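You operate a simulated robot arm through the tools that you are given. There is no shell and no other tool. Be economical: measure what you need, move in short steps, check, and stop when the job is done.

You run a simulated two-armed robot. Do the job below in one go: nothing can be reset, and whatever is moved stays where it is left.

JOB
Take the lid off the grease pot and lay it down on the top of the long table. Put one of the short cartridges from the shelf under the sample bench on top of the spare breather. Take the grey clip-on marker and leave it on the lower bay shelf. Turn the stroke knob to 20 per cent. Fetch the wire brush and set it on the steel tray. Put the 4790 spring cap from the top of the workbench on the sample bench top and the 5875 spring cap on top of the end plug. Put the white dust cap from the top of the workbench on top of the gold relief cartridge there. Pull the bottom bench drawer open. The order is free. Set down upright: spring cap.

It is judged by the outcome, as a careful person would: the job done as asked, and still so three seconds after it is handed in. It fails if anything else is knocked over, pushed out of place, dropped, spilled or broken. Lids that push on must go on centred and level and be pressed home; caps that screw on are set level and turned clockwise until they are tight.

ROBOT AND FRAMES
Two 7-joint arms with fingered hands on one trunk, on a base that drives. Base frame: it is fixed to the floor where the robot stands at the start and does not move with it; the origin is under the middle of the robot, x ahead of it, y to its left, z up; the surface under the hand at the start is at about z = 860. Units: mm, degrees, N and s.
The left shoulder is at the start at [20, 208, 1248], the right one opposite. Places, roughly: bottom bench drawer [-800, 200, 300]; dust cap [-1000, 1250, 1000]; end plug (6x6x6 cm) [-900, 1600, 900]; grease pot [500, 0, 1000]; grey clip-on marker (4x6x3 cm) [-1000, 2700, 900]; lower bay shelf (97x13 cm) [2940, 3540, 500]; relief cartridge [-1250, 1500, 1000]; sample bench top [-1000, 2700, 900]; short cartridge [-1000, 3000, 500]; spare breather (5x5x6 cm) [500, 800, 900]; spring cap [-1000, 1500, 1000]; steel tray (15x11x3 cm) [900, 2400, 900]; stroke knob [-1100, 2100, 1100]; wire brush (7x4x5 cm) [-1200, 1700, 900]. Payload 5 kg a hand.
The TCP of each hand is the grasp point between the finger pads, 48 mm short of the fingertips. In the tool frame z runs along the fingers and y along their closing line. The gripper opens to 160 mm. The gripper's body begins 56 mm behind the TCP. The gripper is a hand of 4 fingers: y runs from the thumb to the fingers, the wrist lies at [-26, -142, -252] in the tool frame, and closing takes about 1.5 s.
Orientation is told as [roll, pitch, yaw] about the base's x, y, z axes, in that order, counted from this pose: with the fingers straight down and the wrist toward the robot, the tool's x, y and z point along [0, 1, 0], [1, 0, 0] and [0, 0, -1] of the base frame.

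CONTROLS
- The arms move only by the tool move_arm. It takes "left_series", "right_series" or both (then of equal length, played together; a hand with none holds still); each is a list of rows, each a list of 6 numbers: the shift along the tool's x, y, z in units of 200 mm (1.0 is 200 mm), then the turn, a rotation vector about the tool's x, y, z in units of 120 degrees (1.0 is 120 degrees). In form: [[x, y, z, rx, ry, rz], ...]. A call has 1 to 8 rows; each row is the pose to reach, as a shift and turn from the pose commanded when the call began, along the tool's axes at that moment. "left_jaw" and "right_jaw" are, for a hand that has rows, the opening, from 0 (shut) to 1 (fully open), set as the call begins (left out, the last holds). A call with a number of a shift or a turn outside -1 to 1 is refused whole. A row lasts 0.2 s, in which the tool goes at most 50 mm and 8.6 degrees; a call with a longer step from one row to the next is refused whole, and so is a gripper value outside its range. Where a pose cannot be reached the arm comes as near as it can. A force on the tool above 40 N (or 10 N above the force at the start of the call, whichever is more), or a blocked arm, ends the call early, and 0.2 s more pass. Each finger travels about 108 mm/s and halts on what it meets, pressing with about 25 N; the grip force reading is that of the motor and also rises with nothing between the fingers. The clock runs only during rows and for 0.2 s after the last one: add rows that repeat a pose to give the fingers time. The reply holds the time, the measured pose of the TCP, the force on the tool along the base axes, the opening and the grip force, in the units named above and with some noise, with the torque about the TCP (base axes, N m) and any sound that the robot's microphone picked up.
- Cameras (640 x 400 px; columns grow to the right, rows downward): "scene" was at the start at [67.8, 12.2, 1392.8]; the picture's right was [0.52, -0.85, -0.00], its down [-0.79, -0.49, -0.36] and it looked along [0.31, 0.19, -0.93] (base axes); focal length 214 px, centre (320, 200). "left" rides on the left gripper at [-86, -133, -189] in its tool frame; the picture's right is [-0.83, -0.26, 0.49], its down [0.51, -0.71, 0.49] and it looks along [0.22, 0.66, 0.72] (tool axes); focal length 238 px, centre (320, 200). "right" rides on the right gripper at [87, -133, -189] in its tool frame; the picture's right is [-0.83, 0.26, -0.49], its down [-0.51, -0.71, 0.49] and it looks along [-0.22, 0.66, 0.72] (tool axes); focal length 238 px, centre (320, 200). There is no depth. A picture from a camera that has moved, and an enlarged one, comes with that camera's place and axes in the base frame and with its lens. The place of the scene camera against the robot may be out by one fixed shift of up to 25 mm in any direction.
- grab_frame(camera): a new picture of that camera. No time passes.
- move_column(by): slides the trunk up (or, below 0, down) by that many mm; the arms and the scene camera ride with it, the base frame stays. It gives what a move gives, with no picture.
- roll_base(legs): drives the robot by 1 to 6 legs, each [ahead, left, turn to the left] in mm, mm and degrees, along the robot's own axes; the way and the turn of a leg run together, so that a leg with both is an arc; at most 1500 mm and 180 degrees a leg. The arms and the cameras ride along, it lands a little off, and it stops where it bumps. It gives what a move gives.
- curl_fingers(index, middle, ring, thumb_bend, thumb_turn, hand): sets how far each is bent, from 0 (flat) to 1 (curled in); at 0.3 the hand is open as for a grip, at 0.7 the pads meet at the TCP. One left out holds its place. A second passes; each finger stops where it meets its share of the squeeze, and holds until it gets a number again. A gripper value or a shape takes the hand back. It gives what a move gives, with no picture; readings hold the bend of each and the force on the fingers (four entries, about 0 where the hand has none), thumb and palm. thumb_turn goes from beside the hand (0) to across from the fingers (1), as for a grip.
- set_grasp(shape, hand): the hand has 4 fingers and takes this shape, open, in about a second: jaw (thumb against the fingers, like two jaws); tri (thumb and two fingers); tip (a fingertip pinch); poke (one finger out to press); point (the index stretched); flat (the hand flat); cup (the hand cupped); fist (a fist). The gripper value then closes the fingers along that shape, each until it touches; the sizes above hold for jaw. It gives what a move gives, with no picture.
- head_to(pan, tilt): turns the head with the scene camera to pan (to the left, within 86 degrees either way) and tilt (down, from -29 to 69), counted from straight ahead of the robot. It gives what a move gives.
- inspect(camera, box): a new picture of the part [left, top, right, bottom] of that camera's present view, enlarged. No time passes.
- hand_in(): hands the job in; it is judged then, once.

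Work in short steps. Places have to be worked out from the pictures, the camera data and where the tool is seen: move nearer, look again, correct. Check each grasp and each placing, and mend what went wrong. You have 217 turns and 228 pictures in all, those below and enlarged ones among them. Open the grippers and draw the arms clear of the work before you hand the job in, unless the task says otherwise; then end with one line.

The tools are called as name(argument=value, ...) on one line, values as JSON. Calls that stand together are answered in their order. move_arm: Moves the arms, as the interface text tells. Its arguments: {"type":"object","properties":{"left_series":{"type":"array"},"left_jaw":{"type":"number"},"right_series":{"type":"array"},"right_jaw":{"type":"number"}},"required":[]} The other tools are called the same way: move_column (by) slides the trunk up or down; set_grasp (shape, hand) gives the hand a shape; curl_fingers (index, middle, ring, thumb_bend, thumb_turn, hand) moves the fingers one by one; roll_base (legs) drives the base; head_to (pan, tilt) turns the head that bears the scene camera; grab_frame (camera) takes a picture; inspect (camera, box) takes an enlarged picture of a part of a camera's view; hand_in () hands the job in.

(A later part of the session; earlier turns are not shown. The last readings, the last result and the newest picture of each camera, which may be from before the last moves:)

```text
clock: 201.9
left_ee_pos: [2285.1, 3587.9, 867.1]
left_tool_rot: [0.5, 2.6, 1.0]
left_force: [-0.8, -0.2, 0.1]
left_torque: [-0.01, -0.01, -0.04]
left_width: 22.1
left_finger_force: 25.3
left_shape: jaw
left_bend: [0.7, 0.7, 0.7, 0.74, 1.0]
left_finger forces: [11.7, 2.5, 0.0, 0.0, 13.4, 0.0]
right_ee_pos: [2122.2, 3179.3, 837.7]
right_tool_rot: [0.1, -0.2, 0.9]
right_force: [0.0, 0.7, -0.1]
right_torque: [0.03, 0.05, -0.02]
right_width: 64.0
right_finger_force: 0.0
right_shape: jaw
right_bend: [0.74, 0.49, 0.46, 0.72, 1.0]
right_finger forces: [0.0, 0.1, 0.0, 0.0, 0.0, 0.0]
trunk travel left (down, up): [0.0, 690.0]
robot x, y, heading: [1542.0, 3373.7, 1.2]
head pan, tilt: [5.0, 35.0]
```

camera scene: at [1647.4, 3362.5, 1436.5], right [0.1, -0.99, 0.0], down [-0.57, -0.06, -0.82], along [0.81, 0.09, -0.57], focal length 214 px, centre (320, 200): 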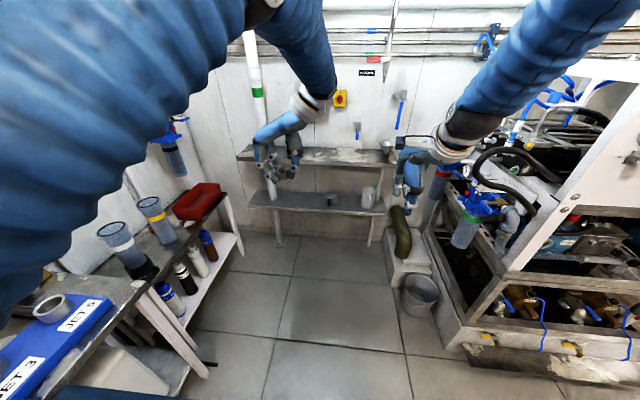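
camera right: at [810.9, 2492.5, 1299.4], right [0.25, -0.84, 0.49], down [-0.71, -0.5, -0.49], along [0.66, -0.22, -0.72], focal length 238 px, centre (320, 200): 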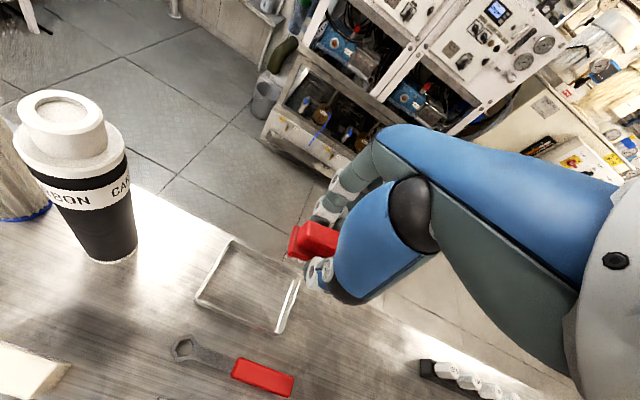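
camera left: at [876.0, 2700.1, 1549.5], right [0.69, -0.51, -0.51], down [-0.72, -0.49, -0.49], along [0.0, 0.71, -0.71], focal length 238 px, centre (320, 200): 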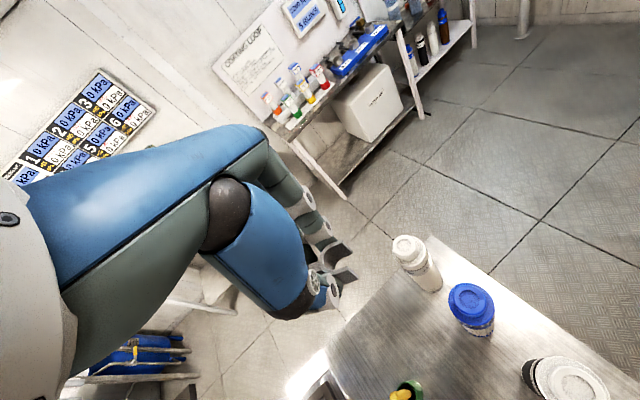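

Now lower the left hand in front of the shelf to z≈620 and level it.

move_arm(left_series=[[0, 0, 0.2, -0.01, 0, 0], [0, 0, 0.4, -0.02, 0, 0], [0, 0, 0.6, -0.02, 0, 0], [0, 0, 0.8, -0.02, 0, 0], [0, 0, 1.0, -0.02, 0, 0]])

roll_base(legs=[[450, 0, -1.2]])

grab_frame(camera="left")

grab_frame(camera="scene")

```text
clock: 203.1
left_ee_pos: [2277.1, 3585.9, 667.6]
left_tool_rot: [0.5, 0.1, 1.0]
left_force: [1.4, 0.8, 1.1]
left_torque: [-0.02, 0.19, -0.04]
left_width: 22.2
left_finger_force: 24.9
left_shape: jaw
left_bend: [0.7, 0.7, 0.7, 0.74, 1.0]
left_finger forces: [11.8, 2.5, 0.0, 0.1, 13.2, 0.1]
right_ee_pos: [2123.1, 3181.3, 837.8]
right_tool_rot: [0.1, -0.2, 0.9]
right_force: [0.3, -0.8, -0.4]
right_torque: [-0.01, 0.05, 0.02]
right_width: 64.3
right_finger_force: 0.0
right_shape: jaw
right_bend: [0.74, 0.49, 0.46, 0.72, 1.0]
right_finger forces: [0.0, 0.0, 0.0, 0.0, 0.1, 0.1]
trunk travel left (down, up): [0.0, 690.0]
robot x, y, heading: [1540.4, 3370.4, 1.0]
head pan, tilt: [5.0, 35.0]
```

```text
clock: 205.8
left_ee_pos: [2728.1, 3571.5, 665.6]
left_tool_rot: [0.5, 0.3, -0.2]
left_force: [0.7, 0.1, -0.3]
left_torque: [0.0, 0.02, -0.01]
left_width: 22.1
left_finger_force: 24.9
left_shape: jaw
left_bend: [0.7, 0.7, 0.7, 0.74, 1.0]
left_finger forces: [11.6, 2.6, 0.0, 0.1, 13.4, 0.0]
right_ee_pos: [2565.4, 3169.5, 838.3]
right_tool_rot: [0.1, -0.1, -0.3]
right_force: [0.5, -0.3, -0.3]
right_torque: [-0.01, 0.05, 0.03]
right_width: 64.4
right_finger_force: 0.0
right_shape: jaw
right_bend: [0.74, 0.49, 0.46, 0.72, 1.0]
right_finger forces: [0.1, 0.0, 0.1, 0.0, 0.0, 0.0]
trunk travel left (down, up): [0.0, 690.0]
robot x, y, heading: [1985.2, 3373.6, -0.1]
head pan, tilt: [5.0, 35.0]
```

```text
84 pictures are left
camera left: at [2595.3, 3485.5, 854.7], right [-0.26, -0.83, -0.49], down [-0.71, 0.51, -0.48], along [0.65, 0.22, -0.72], focal length 238 px, centre (320, 200)
```

left: 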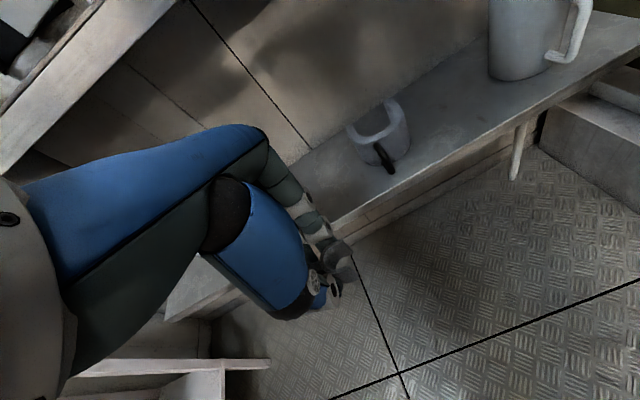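

```text
83 pictures are left
camera scene: at [2095.5, 3363.8, 1186.4], right [0.08, -1.0, 0.0], down [-0.57, -0.05, -0.82], along [0.82, 0.07, -0.57], focal length 214 px, centre (320, 200)
```

scene: 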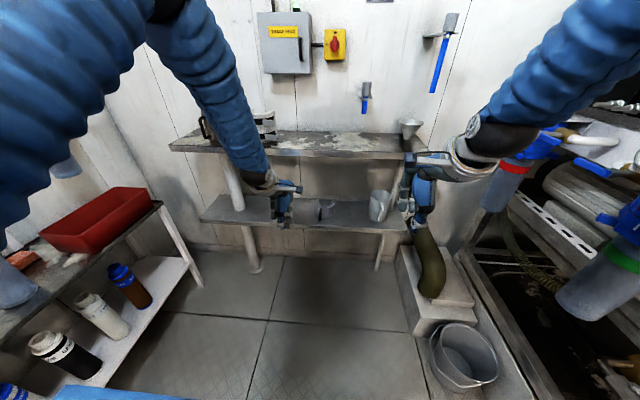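

The shelf front is at x≈2800 and the free stretch near y≈3590 is clear (the cup is at y≈3440). I'll move in 130 mm at z≈650, then look.

move_arm(left_series=[[0.03, 0.2, 0.05, 0, 0, 0], [0.06, 0.4, 0.08, 0, 0, 0], [0.08, 0.55, 0.08, 0, 0, 0], [0.1, 0.66, 0.08, 0, 0, 0], [0.1, 0.66, 0.08, 0, 0, 0]])

grab_frame(camera="left")

inspect(camera="scene", box=[190, 110, 430, 260])

```text
clock: 207.0
left_ee_pos: [2859.2, 3592.5, 650.7]
left_tool_rot: [0.5, 0.2, -0.1]
left_force: [0.1, -0.1, -0.6]
left_torque: [-0.02, 0.04, 0.01]
left_width: 22.1
left_finger_force: 25.1
left_shape: jaw
left_bend: [0.7, 0.7, 0.7, 0.74, 1.0]
left_finger forces: [11.6, 2.5, 0.0, 0.0, 13.1, 0.0]
right_ee_pos: [2565.6, 3169.8, 839.7]
right_tool_rot: [0.0, -0.2, -0.3]
right_force: [-0.1, 0.3, 0.0]
right_torque: [0.0, 0.0, 0.0]
right_width: 64.0
right_finger_force: 0.1
right_shape: jaw
right_bend: [0.74, 0.49, 0.46, 0.72, 1.0]
right_finger forces: [0.0, 0.0, 0.1, 0.0, 0.0, 0.0]
trunk travel left (down, up): [0.0, 690.0]
robot x, y, heading: [1985.3, 3370.6, 0.2]
head pan, tilt: [5.0, 35.0]
```

```text
82 pictures are left
camera left: at [2726.0, 3504.8, 838.9], right [-0.26, -0.83, -0.49], down [-0.71, 0.51, -0.48], along [0.65, 0.22, -0.72], focal length 238 px, centre (320, 200)
```

left: 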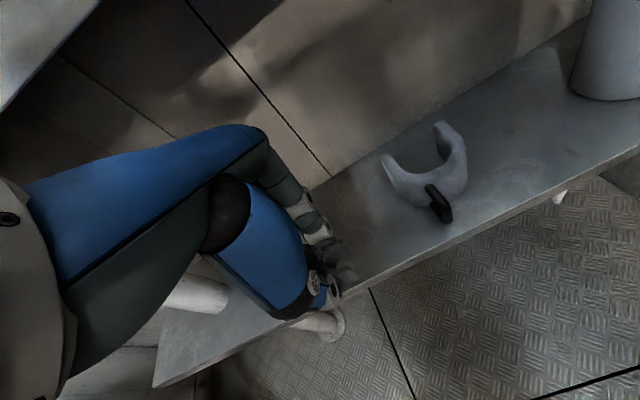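

```text
2.67 times, centred on (310, 185) of scene
camera zoom: at [2094.9, 3363.9, 1186.5], right [0.08, -1.0, 0.0], down [-0.57, -0.05, -0.82], along [0.82, 0.07, -0.57], focal length 572 px, centre (347, 240)
```

zoom: 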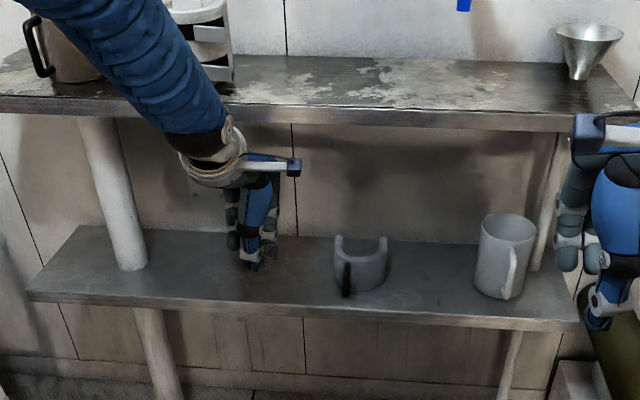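

Cross-checking both views: the shelf is at z≈500, x≈2848–3078. I'll lower to TCP 590 first, to stay under the upper shelf, then drive 80 mm ahead.

move_arm(left_series=[[0, 0, 0.15, 0, 0, 0], [0, 0, 0.3, 0, 0, 0], [0, 0, 0.3, 0, 0, 0]])

roll_base(legs=[[80, 0, 0]])

inspect(camera="scene", box=[190, 130, 430, 290])

inspect(camera="left", box=[240, 130, 480, 330])

```text
clock: 207.8
left_ee_pos: [2858.4, 3592.9, 591.5]
left_tool_rot: [0.5, 0.2, -0.2]
left_force: [-0.2, -0.3, 0.1]
left_torque: [-0.01, -0.02, -0.01]
left_width: 22.0
left_finger_force: 24.7
left_shape: jaw
left_bend: [0.7, 0.7, 0.7, 0.74, 1.0]
left_finger forces: [11.6, 2.6, 0.0, 0.0, 13.1, 0.1]
right_ee_pos: [2565.4, 3169.9, 838.4]
right_tool_rot: [0.2, -0.2, -0.3]
right_force: [0.2, 0.8, 0.4]
right_torque: [-0.01, -0.03, 0.0]
right_width: 64.2
right_finger_force: 0.0
right_shape: jaw
right_bend: [0.74, 0.49, 0.46, 0.72, 1.0]
right_finger forces: [0.1, 0.0, 0.0, 0.0, 0.1, 0.1]
trunk travel left (down, up): [0.0, 690.0]
robot x, y, heading: [1986.5, 3377.1, -0.1]
head pan, tilt: [5.0, 35.0]
```

```text
clock: 208.9
left_ee_pos: [2937.5, 3593.3, 589.0]
left_tool_rot: [0.5, 0.5, -0.3]
left_force: [0.5, -0.5, -1.4]
left_torque: [-0.01, 0.01, -0.04]
left_width: 21.9
left_finger_force: 25.1
left_shape: jaw
left_bend: [0.7, 0.7, 0.7, 0.74, 1.0]
left_finger forces: [11.6, 2.4, 0.0, 0.1, 13.0, 0.1]
right_ee_pos: [2646.2, 3171.4, 838.0]
right_tool_rot: [0.1, -0.1, -0.2]
right_force: [1.7, 0.1, -1.1]
right_torque: [0.02, 0.09, 0.01]
right_width: 64.2
right_finger_force: 0.0
right_shape: jaw
right_bend: [0.74, 0.49, 0.46, 0.72, 1.0]
right_finger forces: [0.0, 0.0, 0.0, 0.0, 0.0, 0.1]
trunk travel left (down, up): [0.0, 690.0]
robot x, y, heading: [2067.1, 3373.6, 0.1]
head pan, tilt: [5.0, 35.0]
```

```text
2.50 times, centred on (310, 210) of scene
camera zoom: at [2176.0, 3363.7, 1186.2], right [0.08, -1.0, 0.0], down [-0.57, -0.05, -0.82], along [0.82, 0.07, -0.57], focal length 536 px, centre (345, 175)
```

zoom: 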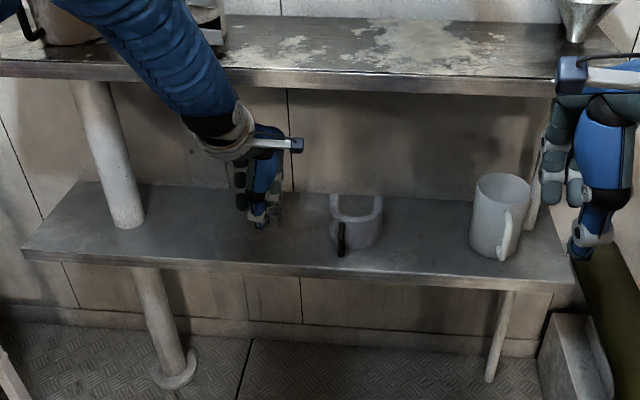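

```text
2.00 times, centred on (360, 230) of left
camera zoom: at [2806.1, 3506.4, 777.8], right [-0.26, -0.83, -0.49], down [-0.71, 0.51, -0.48], along [0.65, 0.22, -0.72], focal length 477 px, centre (240, 140)
```

zoom: 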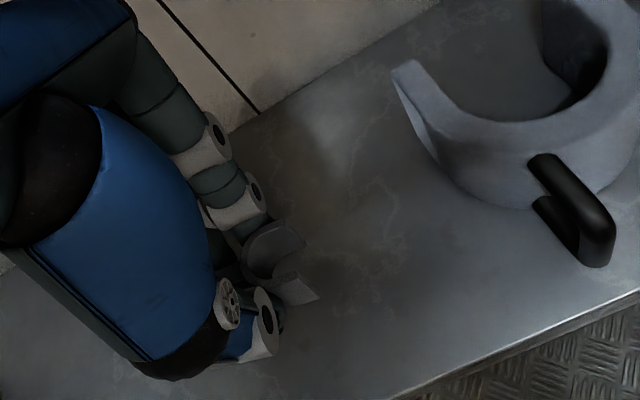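

Well over the shelf, clear of the cup. Lowering to contact.

move_arm(left_series=[[0, 0, 0.08, 0, 0, 0], [0, 0, 0.12, 0, 0, 0], [0, 0, 0.14, 0, 0, 0], [0, 0, 0.155, 0, 0, 0], [0, 0, 0.17, 0, 0, 0]])

inspect(camera="left", box=[240, 130, 480, 330])

```text
clock: 210.1
left_ee_pos: [2936.4, 3595.0, 555.5]
left_tool_rot: [0.4, 0.3, -0.2]
left_force: [1.0, -0.2, 0.4]
left_torque: [0.0, 0.0, -0.03]
left_width: 22.2
left_finger_force: 24.5
left_shape: jaw
left_bend: [0.7, 0.7, 0.7, 0.74, 1.0]
left_finger forces: [11.5, 2.5, 0.0, 0.0, 13.0, 0.0]
right_ee_pos: [2645.8, 3169.3, 838.8]
right_tool_rot: [0.1, -0.2, -0.2]
right_force: [-1.1, 0.2, -0.3]
right_torque: [-0.03, -0.01, -0.01]
right_width: 64.4
right_finger_force: 0.0
right_shape: jaw
right_bend: [0.74, 0.49, 0.46, 0.72, 1.0]
right_finger forces: [0.0, 0.0, 0.0, 0.0, 0.1, 0.1]
trunk travel left (down, up): [0.0, 690.0]
robot x, y, heading: [2065.5, 3374.4, 0.0]
head pan, tilt: [5.0, 35.0]
```

```text
2.00 times, centred on (360, 230) of left
camera zoom: at [2805.3, 3507.1, 744.1], right [-0.26, -0.83, -0.49], down [-0.71, 0.51, -0.48], along [0.65, 0.22, -0.72], focal length 477 px, centre (240, 140)
```

zoom: 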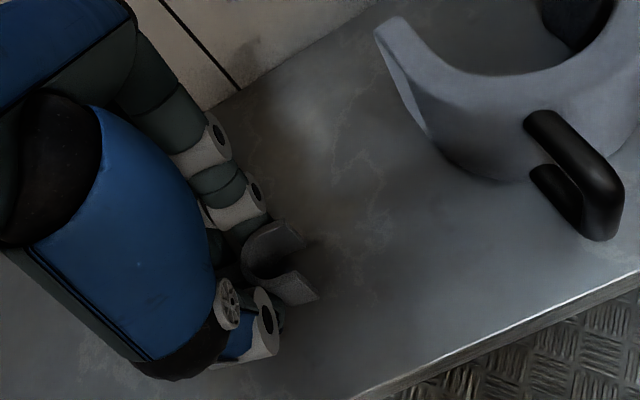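

move_arm(left_series=[[0, 0, 0.015, 0, 0, 0], [0, 0, 0.03, 0, 0, 0], [0, 0, 0.045, 0, 0, 0], [0, 0, 0.06, 0, 0, 0], [0, 0, 0.075, 0, 0, 0], [0, 0, 0.09, 0, 0, 0]])

inspect(camera="left", box=[240, 130, 480, 330])

```text
clock: 211.3
left_ee_pos: [2942.2, 3594.3, 549.5]
left_tool_rot: [0.4, -0.5, -0.2]
left_force: [-3.5, 0.1, 17.3]
left_torque: [-0.11, 0.77, -0.04]
left_width: 23.5
left_finger_force: 25.0
left_shape: jaw
left_bend: [0.7, 0.7, 0.7, 0.75, 1.0]
left_finger forces: [11.6, 1.8, 0.0, 0.0, 27.0, 0.0]
right_ee_pos: [2645.4, 3170.9, 838.1]
right_tool_rot: [0.1, -0.1, -0.3]
right_force: [0.8, -0.8, -0.3]
right_torque: [0.01, 0.05, 0.01]
right_width: 63.8
right_finger_force: 0.0
right_shape: jaw
right_bend: [0.74, 0.49, 0.46, 0.72, 1.0]
right_finger forces: [0.1, 0.1, 0.0, 0.1, 0.0, 0.1]
trunk travel left (down, up): [0.0, 690.0]
robot x, y, heading: [2065.7, 3373.7, -0.0]
head pan, tilt: [5.0, 35.0]
stopped in row 6 (left hand): the force on the tool passed its limit at 43 N (the readings are from after the stop); the commanded pose is now the measured one
```

```text
2.00 times, centred on (360, 230) of left
camera zoom: at [2807.3, 3507.0, 736.9], right [-0.26, -0.83, -0.49], down [-0.71, 0.51, -0.49], along [0.66, 0.22, -0.72], focal length 477 px, centre (240, 140)
```

zoom: 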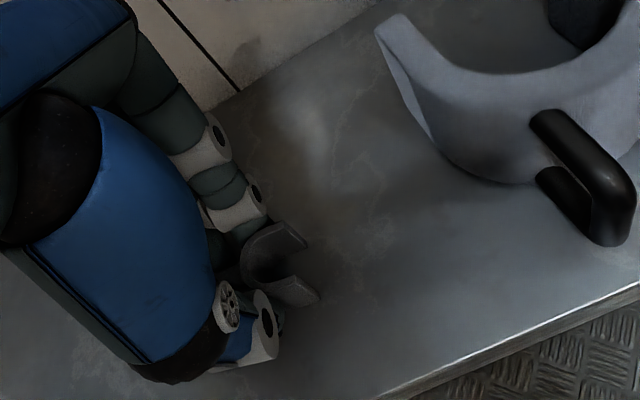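

The clip is down on the shelf. I'll unload slightly, open and then withdraw upward a little and backward.

move_arm(left_series=[[0, 0, -0.01, 0, 0, 0], [0, 0, -0.01, 0, 0, 0], [0, 0, -0.01, 0, 0, 0], [0, 0, -0.01, 0, 0, 0], [0, 0, -0.05, 0, 0, 0], [0, 0, -0.15, 0, 0, 0], [0, 0, -0.22, 0, 0, 0]], left_jaw=0.4)

inspect(camera="left", box=[240, 130, 480, 330])

```text
clock: 212.9
left_ee_pos: [2938.5, 3594.4, 591.2]
left_tool_rot: [0.5, -0.1, -0.1]
left_force: [-0.9, 0.0, -0.8]
left_torque: [-0.01, -0.05, 0.02]
left_width: 64.1
left_finger_force: 0.0
left_shape: jaw
left_bend: [0.74, 0.49, 0.47, 0.72, 1.0]
left_finger forces: [0.1, 0.1, 0.1, 0.1, 0.1, 0.1]
right_ee_pos: [2645.2, 3171.1, 837.5]
right_tool_rot: [0.1, -0.1, -0.3]
right_force: [0.3, -0.5, -0.2]
right_torque: [0.01, -0.02, 0.04]
right_width: 64.1
right_finger_force: 0.1
right_shape: jaw
right_bend: [0.74, 0.49, 0.46, 0.72, 1.0]
right_finger forces: [0.0, 0.1, 0.0, 0.0, 0.1, 0.0]
trunk travel left (down, up): [0.0, 690.0]
robot x, y, heading: [2067.9, 3373.8, -0.1]
head pan, tilt: [5.0, 35.0]
```

```text
2.00 times, centred on (360, 230) of left
camera zoom: at [2805.2, 3506.7, 778.6], right [-0.26, -0.83, -0.49], down [-0.71, 0.51, -0.49], along [0.66, 0.22, -0.72], focal length 477 px, centre (240, 140)
```

zoom: 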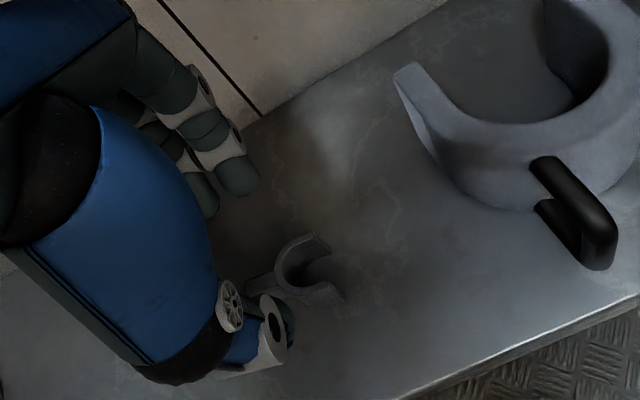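

The clip is set on the lower bay shelf. I'll back away, raise the trunk, and retract the left arm for the trip back.

roll_base(legs=[[-400, 0, 0]])

move_column(by=250)

move_arm(left_series=[[0, -0.12, -0.18, 0, 0, 0], [0, -0.25, -0.36, 0, 0, 0], [0, -0.37, -0.54, 0, 0, 0], [0, -0.5, -0.72, 0, 0, 0], [0, -0.64, -0.9, 0, 0, 0], [0, -0.84, -1.0, 0, 0, 0], [0, -1.0, -1.0, 0, 0, 0]])

roll_base(legs=[[-1500, 0, 0], [-230, 0, 0]])

```text
clock: 215.4
left_ee_pos: [2535.7, 3591.0, 591.4]
left_tool_rot: [0.4, -0.2, -0.6]
left_force: [0.0, -0.2, 1.0]
left_torque: [0.02, -0.01, -0.01]
left_width: 63.7
left_finger_force: 0.0
left_shape: jaw
left_bend: [0.74, 0.49, 0.47, 0.72, 1.0]
left_finger forces: [0.1, 0.0, 0.0, 0.1, 0.0, 0.0]
right_ee_pos: [2238.3, 3169.1, 839.2]
right_tool_rot: [0.1, -0.2, -0.8]
right_force: [-0.9, 0.1, 0.3]
right_torque: [-0.01, -0.03, 0.01]
right_width: 64.0
right_finger_force: 0.2
right_shape: jaw
right_bend: [0.74, 0.49, 0.46, 0.72, 1.0]
right_finger forces: [0.0, 0.0, 0.0, 0.1, 0.0, 0.0]
trunk travel left (down, up): [0.0, 690.0]
robot x, y, heading: [1662.6, 3374.2, -0.5]
head pan, tilt: [5.0, 35.0]
```

```text
clock: 218.0
left_ee_pos: [2537.3, 3589.1, 841.3]
left_tool_rot: [0.6, -0.2, -0.6]
left_force: [-0.2, 0.3, -0.3]
left_torque: [-0.01, 0.03, -0.03]
left_width: 63.9
left_finger_force: 0.1
left_shape: jaw
left_bend: [0.74, 0.49, 0.47, 0.72, 1.0]
left_finger forces: [0.0, 0.1, 0.1, 0.1, 0.0, 0.1]
right_ee_pos: [2240.0, 3169.0, 1088.1]
right_tool_rot: [0.1, -0.2, -0.7]
right_force: [0.5, -0.6, 1.1]
right_torque: [0.0, 0.02, 0.01]
right_width: 64.2
right_finger_force: 0.1
right_shape: jaw
right_bend: [0.74, 0.49, 0.46, 0.72, 1.0]
right_finger forces: [0.0, 0.0, 0.1, 0.0, 0.0, 0.0]
trunk travel left (down, up): [-250.0, 440.0]
robot x, y, heading: [1659.6, 3373.9, -0.5]
head pan, tilt: [5.0, 35.0]
```

```text
clock: 219.6
left_ee_pos: [2336.0, 3592.8, 1040.9]
left_tool_rot: [0.6, -0.2, -0.6]
left_force: [0.0, 0.2, 0.7]
left_torque: [0.0, 0.0, 0.0]
left_width: 64.3
left_finger_force: 0.1
left_shape: jaw
left_bend: [0.74, 0.49, 0.47, 0.72, 1.0]
left_finger forces: [0.1, 0.0, 0.0, 0.0, 0.0, 0.1]
right_ee_pos: [2239.6, 3168.8, 1089.8]
right_tool_rot: [0.1, -0.2, -0.7]
right_force: [-0.3, 1.0, 0.3]
right_torque: [0.0, -0.03, -0.02]
right_width: 64.1
right_finger_force: 0.0
right_shape: jaw
right_bend: [0.74, 0.49, 0.46, 0.72, 1.0]
right_finger forces: [0.1, 0.0, 0.0, 0.1, 0.0, 0.0]
trunk travel left (down, up): [-250.0, 440.0]
robot x, y, heading: [1662.7, 3373.2, -0.7]
head pan, tilt: [5.0, 35.0]
```

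```text
clock: 228.4
left_ee_pos: [583.1, 3592.2, 1043.1]
left_tool_rot: [0.5, -0.3, 3.0]
left_force: [-1.0, 1.1, 1.1]
left_torque: [0.0, -0.05, 0.02]
left_width: 63.7
left_finger_force: 0.0
left_shape: jaw
left_bend: [0.74, 0.49, 0.47, 0.72, 1.0]
left_finger forces: [0.0, 0.0, 0.1, 0.0, 0.1, 0.0]
right_ee_pos: [513.7, 3164.0, 1089.1]
right_tool_rot: [0.2, -0.3, 2.8]
right_force: [-0.4, -0.3, -0.1]
right_torque: [-0.03, -0.05, -0.01]
right_width: 64.3
right_finger_force: 0.0
right_shape: jaw
right_bend: [0.74, 0.49, 0.46, 0.72, 1.0]
right_finger forces: [0.1, 0.0, 0.0, 0.0, 0.1, 0.0]
trunk travel left (down, up): [-250.0, 440.0]
robot x, y, heading: [-73.4, 3336.7, 3.3]
head pan, tilt: [5.0, 35.0]
```

roll_base(legs=[[0, 0, -180], [0, 0, -3.3], [0, 170, 0]])

head_to(pan=12, tilt=45)

grab_frame(camera="scene")

```text
clock: 237.5
left_ee_pos: [-720.9, 2901.2, 1039.9]
left_tool_rot: [0.5, -0.3, -176.4]
left_force: [0.4, -0.6, -0.5]
left_torque: [0.13, 0.0, -0.02]
left_width: 64.1
left_finger_force: 0.0
left_shape: jaw
left_bend: [0.74, 0.49, 0.47, 0.72, 1.0]
left_finger forces: [0.1, 0.0, 0.0, 0.0, 0.0, 0.0]
right_ee_pos: [-654.9, 3330.5, 1088.4]
right_tool_rot: [0.0, -0.2, -176.6]
right_force: [0.0, -0.9, -0.2]
right_torque: [0.09, 0.05, -0.05]
right_width: 64.2
right_finger_force: 0.1
right_shape: jaw
right_bend: [0.74, 0.49, 0.46, 0.72, 1.0]
right_finger forces: [0.1, 0.1, 0.0, 0.0, 0.0, 0.1]
trunk travel left (down, up): [-250.0, 440.0]
robot x, y, heading: [-65.1, 3164.8, -176.3]
head pan, tilt: [5.0, 35.0]
```

```text
clock: 238.2
left_ee_pos: [-720.9, 2902.8, 1041.8]
left_tool_rot: [0.5, -0.2, -176.4]
left_force: [0.0, 1.3, 0.3]
left_torque: [-0.03, 0.01, 0.02]
left_width: 64.0
left_finger_force: 0.1
left_shape: jaw
left_bend: [0.74, 0.49, 0.47, 0.72, 1.0]
left_finger forces: [0.0, 0.0, 0.0, 0.1, 0.1, 0.0]
right_ee_pos: [-655.4, 3332.4, 1087.2]
right_tool_rot: [0.1, -0.2, -176.6]
right_force: [-0.7, 0.1, -1.2]
right_torque: [0.0, 0.02, 0.04]
right_width: 64.3
right_finger_force: 0.1
right_shape: jaw
right_bend: [0.74, 0.49, 0.46, 0.72, 1.0]
right_finger forces: [0.0, 0.0, 0.1, 0.0, 0.0, 0.1]
trunk travel left (down, up): [-250.0, 440.0]
robot x, y, heading: [-67.2, 3168.9, -176.3]
head pan, tilt: [12.0, 45.0]
```

```text
75 pictures are left
camera scene: at [-143.9, 3127.0, 1421.7], right [-0.27, 0.96, 0.0], down [0.68, 0.19, -0.71], along [-0.68, -0.19, -0.71], focal length 214 px, centre (320, 200)
```

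scene: 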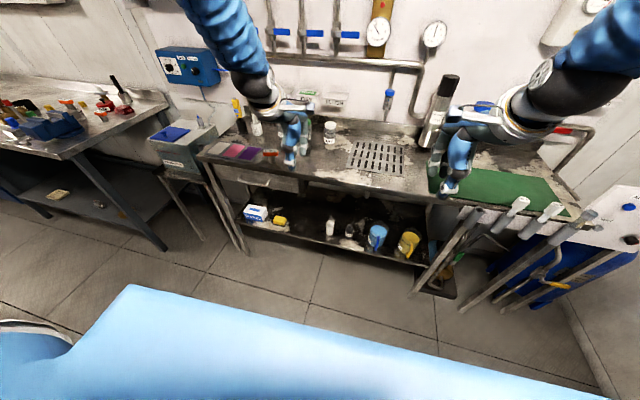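

inspect(camera="scene", box=[240, 190, 400, 270])

```text
4.00 times, centred on (320, 230) of scene
camera zoom: at [-143.9, 3127.0, 1421.7], right [-0.27, 0.96, 0.0], down [0.68, 0.19, -0.71], along [-0.68, -0.19, -0.71], focal length 858 px, centre (320, 80)
```

zoom: 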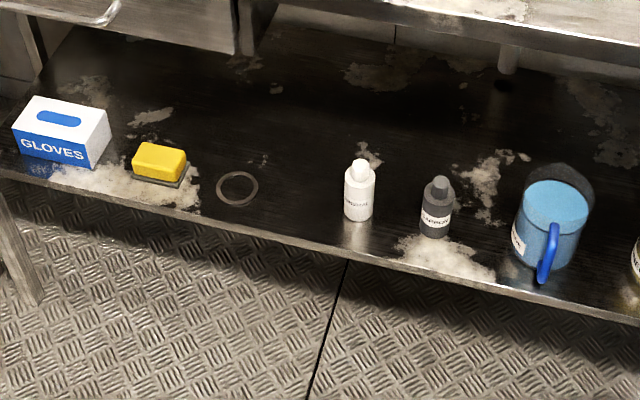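

I'll straighten the heading and back off 100 mm, raise the right hand, lower the trunk, then lower the left hand in front of the bench.

roll_base(legs=[[-100, 0, -3.7]])

move_arm(right_series=[[0, 0, -0.24, 0, 0, 0], [0, 0, -0.48, 0, 0, 0], [0, 0, -0.72, 0, 0, 0], [0, 0, -0.85, 0, 0, 0]], left_series=[[0, 0, 0.2, 0, 0, 0], [0, 0, 0.4, 0, 0, 0], [0, 0, 0.6, 0, 0, 0], [0, 0, 0.8, 0, 0, 0]], left_jaw=0.5)

move_column(by=-250)

grab_frame(camera="left")

```text
clock: 239.3
left_ee_pos: [-638.4, 2949.1, 1041.0]
left_tool_rot: [0.5, -0.3, 180.0]
left_force: [0.8, -0.8, 0.9]
left_torque: [-0.01, 0.09, 0.0]
left_width: 63.8
left_finger_force: 0.1
left_shape: jaw
left_bend: [0.74, 0.49, 0.47, 0.72, 1.0]
left_finger forces: [0.0, 0.0, 0.0, 0.0, 0.0, 0.0]
right_ee_pos: [-545.4, 3372.5, 1089.0]
right_tool_rot: [0.1, -0.3, 179.7]
right_force: [0.7, 0.6, 0.0]
right_torque: [0.02, 0.09, -0.04]
right_width: 64.1
right_finger_force: 0.1
right_shape: jaw
right_bend: [0.74, 0.49, 0.46, 0.72, 1.0]
right_finger forces: [0.0, 0.0, 0.1, 0.0, 0.0, 0.0]
trunk travel left (down, up): [-250.0, 440.0]
robot x, y, heading: [35.9, 3170.4, 180.1]
head pan, tilt: [12.0, 45.0]
```

```text
clock: 240.3
left_ee_pos: [-640.0, 2945.3, 880.7]
left_tool_rot: [0.5, -0.3, 179.9]
left_force: [-1.7, -0.6, 1.0]
left_torque: [0.05, -0.2, -0.06]
left_width: 79.3
left_finger_force: 0.1
left_shape: jaw
left_bend: [0.74, 0.45, 0.42, 0.7, 1.0]
left_finger forces: [0.0, 0.1, 0.1, 0.0, 0.0, 0.1]
right_ee_pos: [-547.0, 3373.6, 1138.9]
right_tool_rot: [0.1, -0.1, 179.7]
right_force: [-0.8, -0.3, -0.4]
right_torque: [0.01, -0.09, 0.03]
right_width: 64.1
right_finger_force: 0.0
right_shape: jaw
right_bend: [0.74, 0.49, 0.46, 0.72, 1.0]
right_finger forces: [0.0, 0.1, 0.0, 0.0, 0.0, 0.0]
right hand out of reach, approached as far as the arm can: row 2, 3, 4
trunk travel left (down, up): [-250.0, 440.0]
robot x, y, heading: [32.4, 3171.2, 179.6]
head pan, tilt: [12.0, 45.0]
```

```text
clock: 242.9
left_ee_pos: [-638.4, 2947.5, 631.0]
left_tool_rot: [0.5, -0.3, 179.9]
left_force: [-0.3, 0.0, 0.1]
left_torque: [-0.01, 0.0, 0.03]
left_width: 79.4
left_finger_force: 0.1
left_shape: jaw
left_bend: [0.74, 0.45, 0.42, 0.7, 1.0]
left_finger forces: [0.0, 0.0, 0.0, 0.1, 0.0, 0.1]
right_ee_pos: [-545.0, 3373.3, 888.3]
right_tool_rot: [0.1, -0.2, 179.6]
right_force: [-0.4, 1.0, 0.6]
right_torque: [-0.01, -0.01, -0.01]
right_width: 64.3
right_finger_force: 0.1
right_shape: jaw
right_bend: [0.74, 0.49, 0.46, 0.72, 1.0]
right_finger forces: [0.1, 0.0, 0.0, 0.0, 0.1, 0.0]
trunk travel left (down, up): [0.0, 690.0]
robot x, y, heading: [36.7, 3168.4, 180.1]
head pan, tilt: [12.0, 45.0]
```

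```text
73 pictures are left
camera left: at [-505.1, 3035.4, 819.0], right [0.26, 0.83, -0.49], down [0.71, -0.51, -0.49], along [-0.66, -0.22, -0.72], focal length 238 px, centre (320, 200)
```

left: 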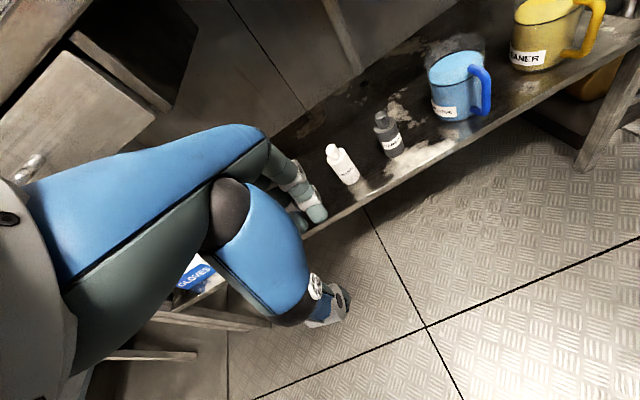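

The white short cartridge stands at about [-800, 3004] near the shelf's front. I'll move the left hand in over it, under the bench top, with tips above its height.

move_arm(left_series=[[-0.06, 0.18, 0, 0, 0, 0], [-0.12, 0.38, 0, 0, 0, 0], [-0.18, 0.58, 0, 0, 0, 0], [-0.24, 0.78, 0, 0, 0, 0], [-0.24, 0.78, 0, 0, 0, 0]])

grab_frame(camera="left")

inspect(camera="left", box=[280, 190, 420, 310])

```text
clock: 244.1
left_ee_pos: [-795.7, 2997.5, 631.8]
left_tool_rot: [0.5, -0.2, 179.9]
left_force: [0.6, -0.4, -0.4]
left_torque: [-0.02, 0.01, 0.01]
left_width: 80.0
left_finger_force: 0.0
left_shape: jaw
left_bend: [0.74, 0.45, 0.42, 0.69, 1.0]
left_finger forces: [0.0, 0.0, 0.0, 0.1, 0.0, 0.1]
right_ee_pos: [-546.2, 3374.3, 889.6]
right_tool_rot: [0.1, -0.2, 179.7]
right_force: [1.1, 0.2, -0.3]
right_torque: [-0.02, 0.0, 0.01]
right_width: 64.1
right_finger_force: 0.0
right_shape: jaw
right_bend: [0.74, 0.49, 0.46, 0.72, 1.0]
right_finger forces: [0.0, 0.0, 0.0, 0.0, 0.0, 0.0]
trunk travel left (down, up): [0.0, 690.0]
robot x, y, heading: [34.5, 3168.3, 179.8]
head pan, tilt: [12.0, 45.0]
```

```text
72 pictures are left
camera left: at [-661.9, 3086.1, 819.9], right [0.26, 0.83, -0.49], down [0.71, -0.51, -0.49], along [-0.66, -0.22, -0.72], focal length 238 px, centre (320, 200)
```

left: 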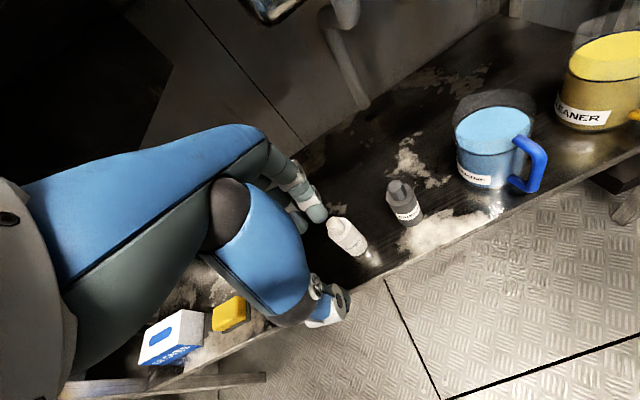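

```text
3.33 times, centred on (350, 250) of left
camera zoom: at [-661.9, 3086.1, 819.9], right [0.26, 0.83, -0.49], down [0.71, -0.51, -0.49], along [-0.66, -0.22, -0.72], focal length 794 px, centre (220, 33)
```

zoom: 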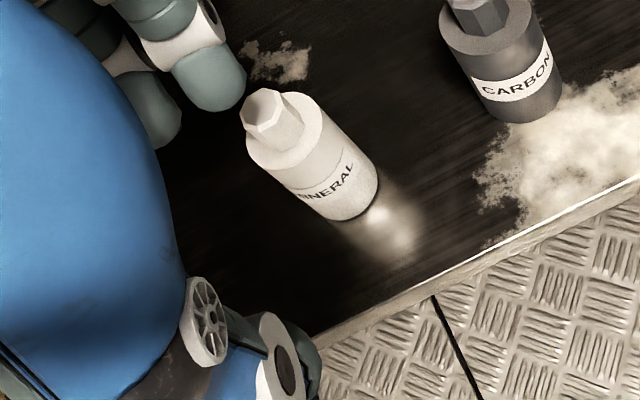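

Triangulation: the MINERAL cartridge is at [-873, 3002], z 417–517, and the shelf front is at x≈-807. I'll lower to TCP 580, then go in 77 mm.

move_arm(left_series=[[0.02, 0, 0.13, 0, 0, 0], [0.02, 0, 0.26, 0, 0, 0], [0.02, 0.1, 0.26, 0, 0, 0], [0.02, 0.2, 0.26, 0, 0, 0], [0.02, 0.3, 0.26, 0, 0, 0], [0.02, 0.385, 0.26, 0, 0, 0], [0.02, 0.385, 0.26, 0, 0, 0]])

grab_frame(camera="left")

```text
clock: 245.7
left_ee_pos: [-871.5, 2990.0, 579.0]
left_tool_rot: [0.5, -0.2, 179.9]
left_force: [-0.5, 1.4, -0.1]
left_torque: [0.01, 0.03, 0.01]
left_width: 79.7
left_finger_force: 0.1
left_shape: jaw
left_bend: [0.74, 0.45, 0.42, 0.69, 1.0]
left_finger forces: [0.0, 0.0, 0.1, 0.0, 0.1, 0.0]
right_ee_pos: [-545.7, 3373.7, 889.0]
right_tool_rot: [0.1, -0.2, 179.6]
right_force: [0.0, -0.5, 0.4]
right_torque: [-0.01, -0.04, 0.0]
right_width: 63.8
right_finger_force: 0.1
right_shape: jaw
right_bend: [0.74, 0.49, 0.46, 0.72, 1.0]
right_finger forces: [0.0, 0.0, 0.0, 0.0, 0.1, 0.1]
trunk travel left (down, up): [0.0, 690.0]
robot x, y, heading: [33.1, 3167.4, 179.9]
head pan, tilt: [12.0, 45.0]
```

```text
70 pictures are left
camera left: at [-738.3, 3079.2, 767.2], right [0.26, 0.83, -0.49], down [0.71, -0.51, -0.49], along [-0.66, -0.22, -0.72], focal length 238 px, centre (320, 200)
```

left: 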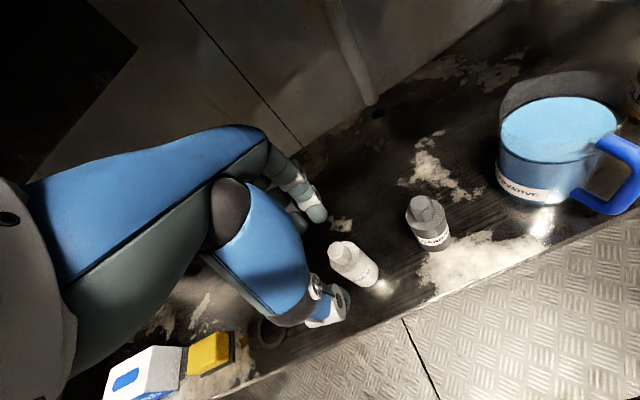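

Aligned within a few millimetres. Small correction and descend to TCP 510.

move_arm(left_series=[[-0.02, 0.02, 0.0, 0, 0, 0], [-0.02, 0.02, 0.12, 0, 0, 0], [-0.02, 0.02, 0.24, 0, 0, 0], [-0.02, 0.02, 0.345, 0, 0, 0], [-0.02, 0.02, 0.345, 0, 0, 0]])

inspect(camera="left", box=[250, 150, 410, 330])

```text
clock: 246.9
left_ee_pos: [-875.3, 2993.9, 510.4]
left_tool_rot: [0.5, -0.3, 179.9]
left_force: [1.0, -0.9, 0.2]
left_torque: [0.01, 0.0, -0.01]
left_width: 79.6
left_finger_force: 0.1
left_shape: jaw
left_bend: [0.74, 0.45, 0.42, 0.69, 1.0]
left_finger forces: [0.0, 0.1, 0.0, 0.1, 0.1, 0.1]
right_ee_pos: [-544.7, 3374.6, 888.3]
right_tool_rot: [0.1, -0.2, 179.6]
right_force: [0.0, -0.7, -0.7]
right_torque: [0.0, 0.0, -0.01]
right_width: 64.0
right_finger_force: 0.1
right_shape: jaw
right_bend: [0.74, 0.49, 0.46, 0.72, 1.0]
right_finger forces: [0.0, 0.1, 0.1, 0.0, 0.0, 0.0]
trunk travel left (down, up): [0.0, 690.0]
robot x, y, heading: [35.6, 3168.8, 180.0]
head pan, tilt: [12.0, 45.0]
```

```text
2.22 times, centred on (330, 240) of left
camera zoom: at [-742.2, 3084.0, 698.0], right [0.26, 0.83, -0.49], down [0.71, -0.51, -0.49], along [-0.66, -0.22, -0.72], focal length 530 px, centre (298, 111)
```

zoom: 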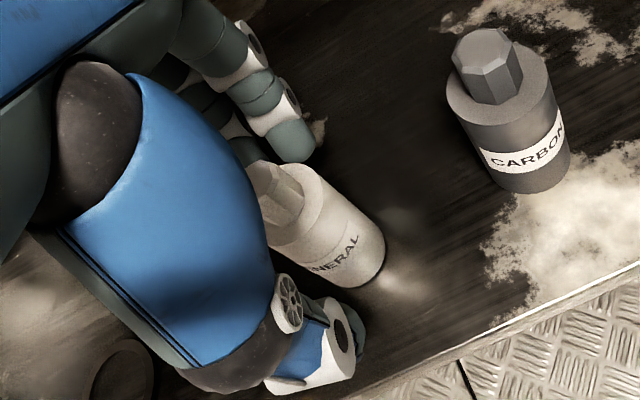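

Cartridge between thumb and fingers. Closing and lifting slightly.

move_arm(left_series=[[0, 0, 0, 0, 0, 0], [0, 0, 0, 0, 0, 0], [0, 0, 0, 0, 0, 0], [0, 0, 0, 0, 0, 0], [0, 0, 0, 0, 0, 0], [0, 0, -0.05, 0, 0, 0], [0, 0, -0.1, 0, 0, 0]], left_jaw=0)

inspect(camera="left", box=[250, 150, 410, 330])

```text
clock: 248.5
left_ee_pos: [-874.0, 2995.0, 530.1]
left_tool_rot: [0.4, -0.2, 179.9]
left_force: [0.9, -0.4, -2.5]
left_torque: [-0.04, 0.01, -0.02]
left_width: 31.0
left_finger_force: 25.3
left_shape: jaw
left_bend: [0.74, 0.62, 0.61, 0.74, 1.0]
left_finger forces: [14.5, 5.7, 0.0, 0.0, 20.5, 0.1]
right_ee_pos: [-545.8, 3374.0, 887.9]
right_tool_rot: [0.1, -0.2, 179.7]
right_force: [0.2, -0.6, 0.7]
right_torque: [-0.01, 0.04, 0.01]
right_width: 64.0
right_finger_force: 0.1
right_shape: jaw
right_bend: [0.74, 0.49, 0.46, 0.72, 1.0]
right_finger forces: [0.0, 0.1, 0.0, 0.0, 0.1, 0.1]
trunk travel left (down, up): [0.0, 690.0]
robot x, y, heading: [36.6, 3167.9, 179.9]
head pan, tilt: [12.0, 45.0]
```

```text
2.22 times, centred on (330, 240) of left
camera zoom: at [-741.3, 3083.8, 717.8], right [0.26, 0.83, -0.49], down [0.71, -0.51, -0.49], along [-0.66, -0.22, -0.72], focal length 530 px, centre (298, 111)
```

zoom: 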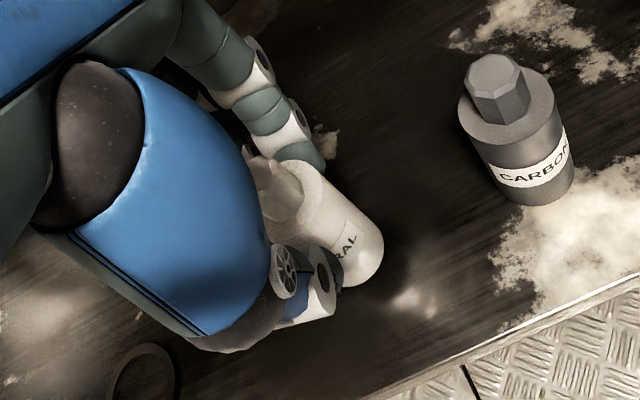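

The cartridge is held upright. I'll draw it out from under the bench, then raise the trunk.

move_arm(left_series=[[0, -0.1, -0.03, 0, 0, 0], [0, -0.3, -0.08, 0, 0, 0], [0, -0.5, -0.08, 0, 0, 0], [0, -0.7, -0.08, 0, 0, 0], [0, -0.9, -0.08, 0, 0, 0], [0, -1.0, -0.08, 0, 0, 0]])

roll_base(legs=[[-60, 0, 0]])

move_column(by=400)

inspect(camera="left", box=[230, 130, 430, 330])

```text
clock: 249.9
left_ee_pos: [-672.4, 2994.6, 546.5]
left_tool_rot: [0.4, -0.2, 179.9]
left_force: [-0.9, 0.4, -0.5]
left_torque: [0.0, -0.09, 0.02]
left_width: 30.8
left_finger_force: 24.8
left_shape: jaw
left_bend: [0.73, 0.62, 0.61, 0.74, 1.0]
left_finger forces: [14.5, 5.8, 0.1, 0.1, 20.5, 0.0]
right_ee_pos: [-545.9, 3374.4, 887.8]
right_tool_rot: [0.0, -0.2, 179.7]
right_force: [0.7, -0.3, 0.0]
right_torque: [0.02, -0.04, -0.05]
right_width: 64.2
right_finger_force: 0.1
right_shape: jaw
right_bend: [0.74, 0.49, 0.46, 0.72, 1.0]
right_finger forces: [0.1, 0.0, 0.1, 0.0, 0.0, 0.0]
trunk travel left (down, up): [0.0, 690.0]
robot x, y, heading: [32.2, 3168.6, 179.8]
head pan, tilt: [12.0, 45.0]
```

```text
clock: 250.9
left_ee_pos: [-614.5, 2994.6, 547.7]
left_tool_rot: [0.5, -0.3, 179.9]
left_force: [0.3, -0.2, -1.2]
left_torque: [-0.04, 0.04, 0.02]
left_width: 30.7
left_finger_force: 24.8
left_shape: jaw
left_bend: [0.73, 0.62, 0.61, 0.74, 1.0]
left_finger forces: [14.5, 5.8, 0.0, 0.0, 20.6, 0.0]
right_ee_pos: [-485.5, 3372.8, 890.5]
right_tool_rot: [0.1, -0.3, 179.6]
right_force: [0.1, 0.3, 0.6]
right_torque: [0.0, 0.12, -0.04]
right_width: 64.0
right_finger_force: 0.1
right_shape: jaw
right_bend: [0.74, 0.49, 0.46, 0.72, 1.0]
right_finger forces: [0.0, 0.1, 0.0, 0.0, 0.0, 0.1]
trunk travel left (down, up): [0.0, 690.0]
robot x, y, heading: [92.3, 3171.8, 180.0]
head pan, tilt: [12.0, 45.0]
```

```text
clock: 254.7
left_ee_pos: [-616.1, 2993.8, 946.0]
left_tool_rot: [0.5, -0.2, 180.0]
left_force: [0.2, 0.0, -1.0]
left_torque: [-0.05, 0.01, 0.01]
left_width: 30.7
left_finger_force: 25.3
left_shape: jaw
left_bend: [0.73, 0.62, 0.61, 0.74, 1.0]
left_finger forces: [14.4, 5.8, 0.0, 0.0, 20.6, 0.0]
right_ee_pos: [-487.1, 3374.2, 1287.6]
right_tool_rot: [0.1, -0.1, 179.7]
right_force: [-0.2, 0.0, 0.0]
right_torque: [0.01, -0.03, 0.02]
right_width: 63.9
right_finger_force: 0.0
right_shape: jaw
right_bend: [0.74, 0.49, 0.46, 0.72, 1.0]
right_finger forces: [0.0, 0.0, 0.1, 0.0, 0.0, 0.1]
trunk travel left (down, up): [-400.0, 290.0]
robot x, y, heading: [92.5, 3167.9, 180.0]
head pan, tilt: [12.0, 45.0]
```

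```text
2.00 times, centred on (330, 230) of left
camera zoom: at [-481.7, 3083.2, 1133.7], right [0.26, 0.83, -0.49], down [0.71, -0.51, -0.49], along [-0.66, -0.22, -0.72], focal length 477 px, centre (300, 140)
```

zoom: 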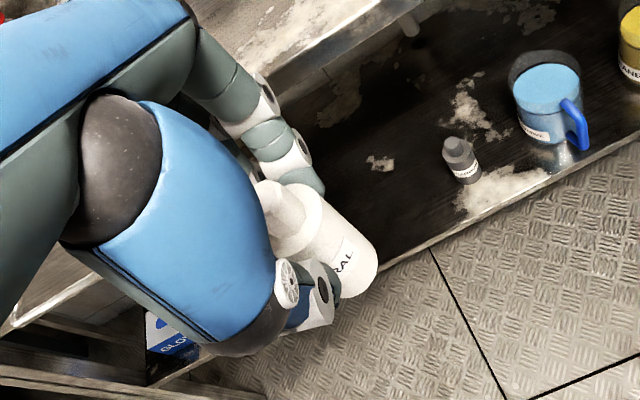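

I'll raise the cartridge, tuck the hand in, turn to face -y, and look down the aisle.

move_arm(left_series=[[0, -0.1, -0.2, 0, 0, 0], [0, -0.2, -0.4, 0, 0, 0], [0, -0.3, -0.6, 0, 0, 0], [0, -0.4, -0.8, 0, 0, 0], [0, -0.5, -1.0, 0, 0, 0], [0, -0.6, -1.0, 0, 0, 0]])

roll_base(legs=[[230, 0, 0], [0, 0, 90]])

head_to(pan=0, tilt=30)

grab_frame(camera="scene")

```text
clock: 256.1
left_ee_pos: [-493.5, 2997.0, 1144.5]
left_tool_rot: [0.6, -0.1, 179.9]
left_force: [-0.7, 0.4, -1.3]
left_torque: [0.01, 0.0, -0.04]
left_width: 30.8
left_finger_force: 24.8
left_shape: jaw
left_bend: [0.73, 0.62, 0.61, 0.75, 1.0]
left_finger forces: [14.5, 5.8, 0.0, 0.1, 20.5, 0.0]
right_ee_pos: [-485.8, 3373.0, 1289.0]
right_tool_rot: [0.1, -0.2, 179.8]
right_force: [-0.1, -0.5, -0.4]
right_torque: [-0.01, -0.02, 0.02]
right_width: 64.1
right_finger_force: 0.1
right_shape: jaw
right_bend: [0.74, 0.49, 0.46, 0.72, 1.0]
right_finger forces: [0.0, 0.0, 0.0, 0.0, 0.0, 0.0]
trunk travel left (down, up): [-400.0, 290.0]
robot x, y, heading: [93.0, 3169.0, 179.8]
head pan, tilt: [12.0, 45.0]
```

```text
clock: 261.6
left_ee_pos: [48.2, 2585.9, 1144.7]
left_tool_rot: [0.5, -0.2, -89.5]
left_force: [0.4, -0.3, -1.8]
left_torque: [-0.01, 0.0, 0.02]
left_width: 30.8
left_finger_force: 24.8
left_shape: jaw
left_bend: [0.73, 0.62, 0.61, 0.75, 1.0]
left_finger forces: [14.1, 5.7, 0.0, 0.1, 19.8, 0.0]
right_ee_pos: [-328.8, 2589.6, 1288.1]
right_tool_rot: [0.1, -0.2, -89.6]
right_force: [-0.1, 0.3, -0.7]
right_torque: [0.0, 0.01, -0.03]
right_width: 64.0
right_finger_force: 0.1
right_shape: jaw
right_bend: [0.74, 0.49, 0.46, 0.72, 1.0]
right_finger forces: [0.0, 0.0, 0.0, 0.0, 0.1, 0.0]
trunk travel left (down, up): [-400.0, 290.0]
robot x, y, heading: [-131.3, 3171.2, -89.2]
head pan, tilt: [12.0, 45.0]
```

```text
clock: 262.4
left_ee_pos: [47.1, 2585.9, 1145.3]
left_tool_rot: [0.5, -0.2, -89.5]
left_force: [-0.5, 0.7, -1.1]
left_torque: [0.01, -0.02, 0.0]
left_width: 30.5
left_finger_force: 25.1
left_shape: jaw
left_bend: [0.73, 0.62, 0.61, 0.75, 1.0]
left_finger forces: [14.1, 5.8, 0.1, 0.1, 19.9, 0.0]
right_ee_pos: [-328.4, 2590.2, 1288.7]
right_tool_rot: [0.1, -0.2, -89.6]
right_force: [-0.2, -0.2, -0.2]
right_torque: [0.02, -0.02, -0.01]
right_width: 64.1
right_finger_force: 0.1
right_shape: jaw
right_bend: [0.74, 0.49, 0.46, 0.72, 1.0]
right_finger forces: [0.1, 0.1, 0.1, 0.0, 0.0, 0.0]
trunk travel left (down, up): [-400.0, 290.0]
robot x, y, heading: [-129.2, 3168.8, -89.7]
head pan, tilt: [0.0, 30.0]
```

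```text
66 pictures are left
camera scene: at [-119.8, 3051.5, 1594.2], right [-1.0, -0.01, 0.0], down [0.0, 0.5, -0.87], along [0.01, -0.87, -0.5], focal length 214 px, centre (320, 200)
```

scene: 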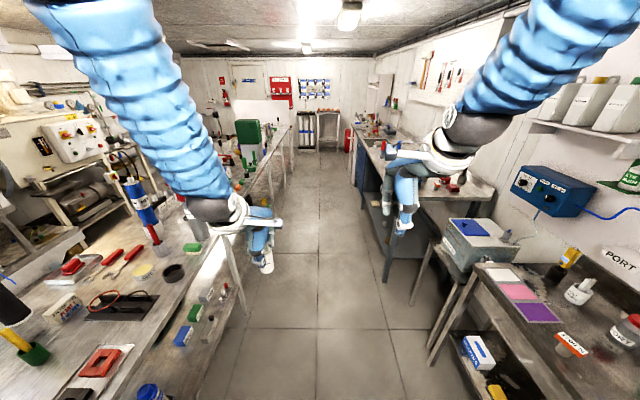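

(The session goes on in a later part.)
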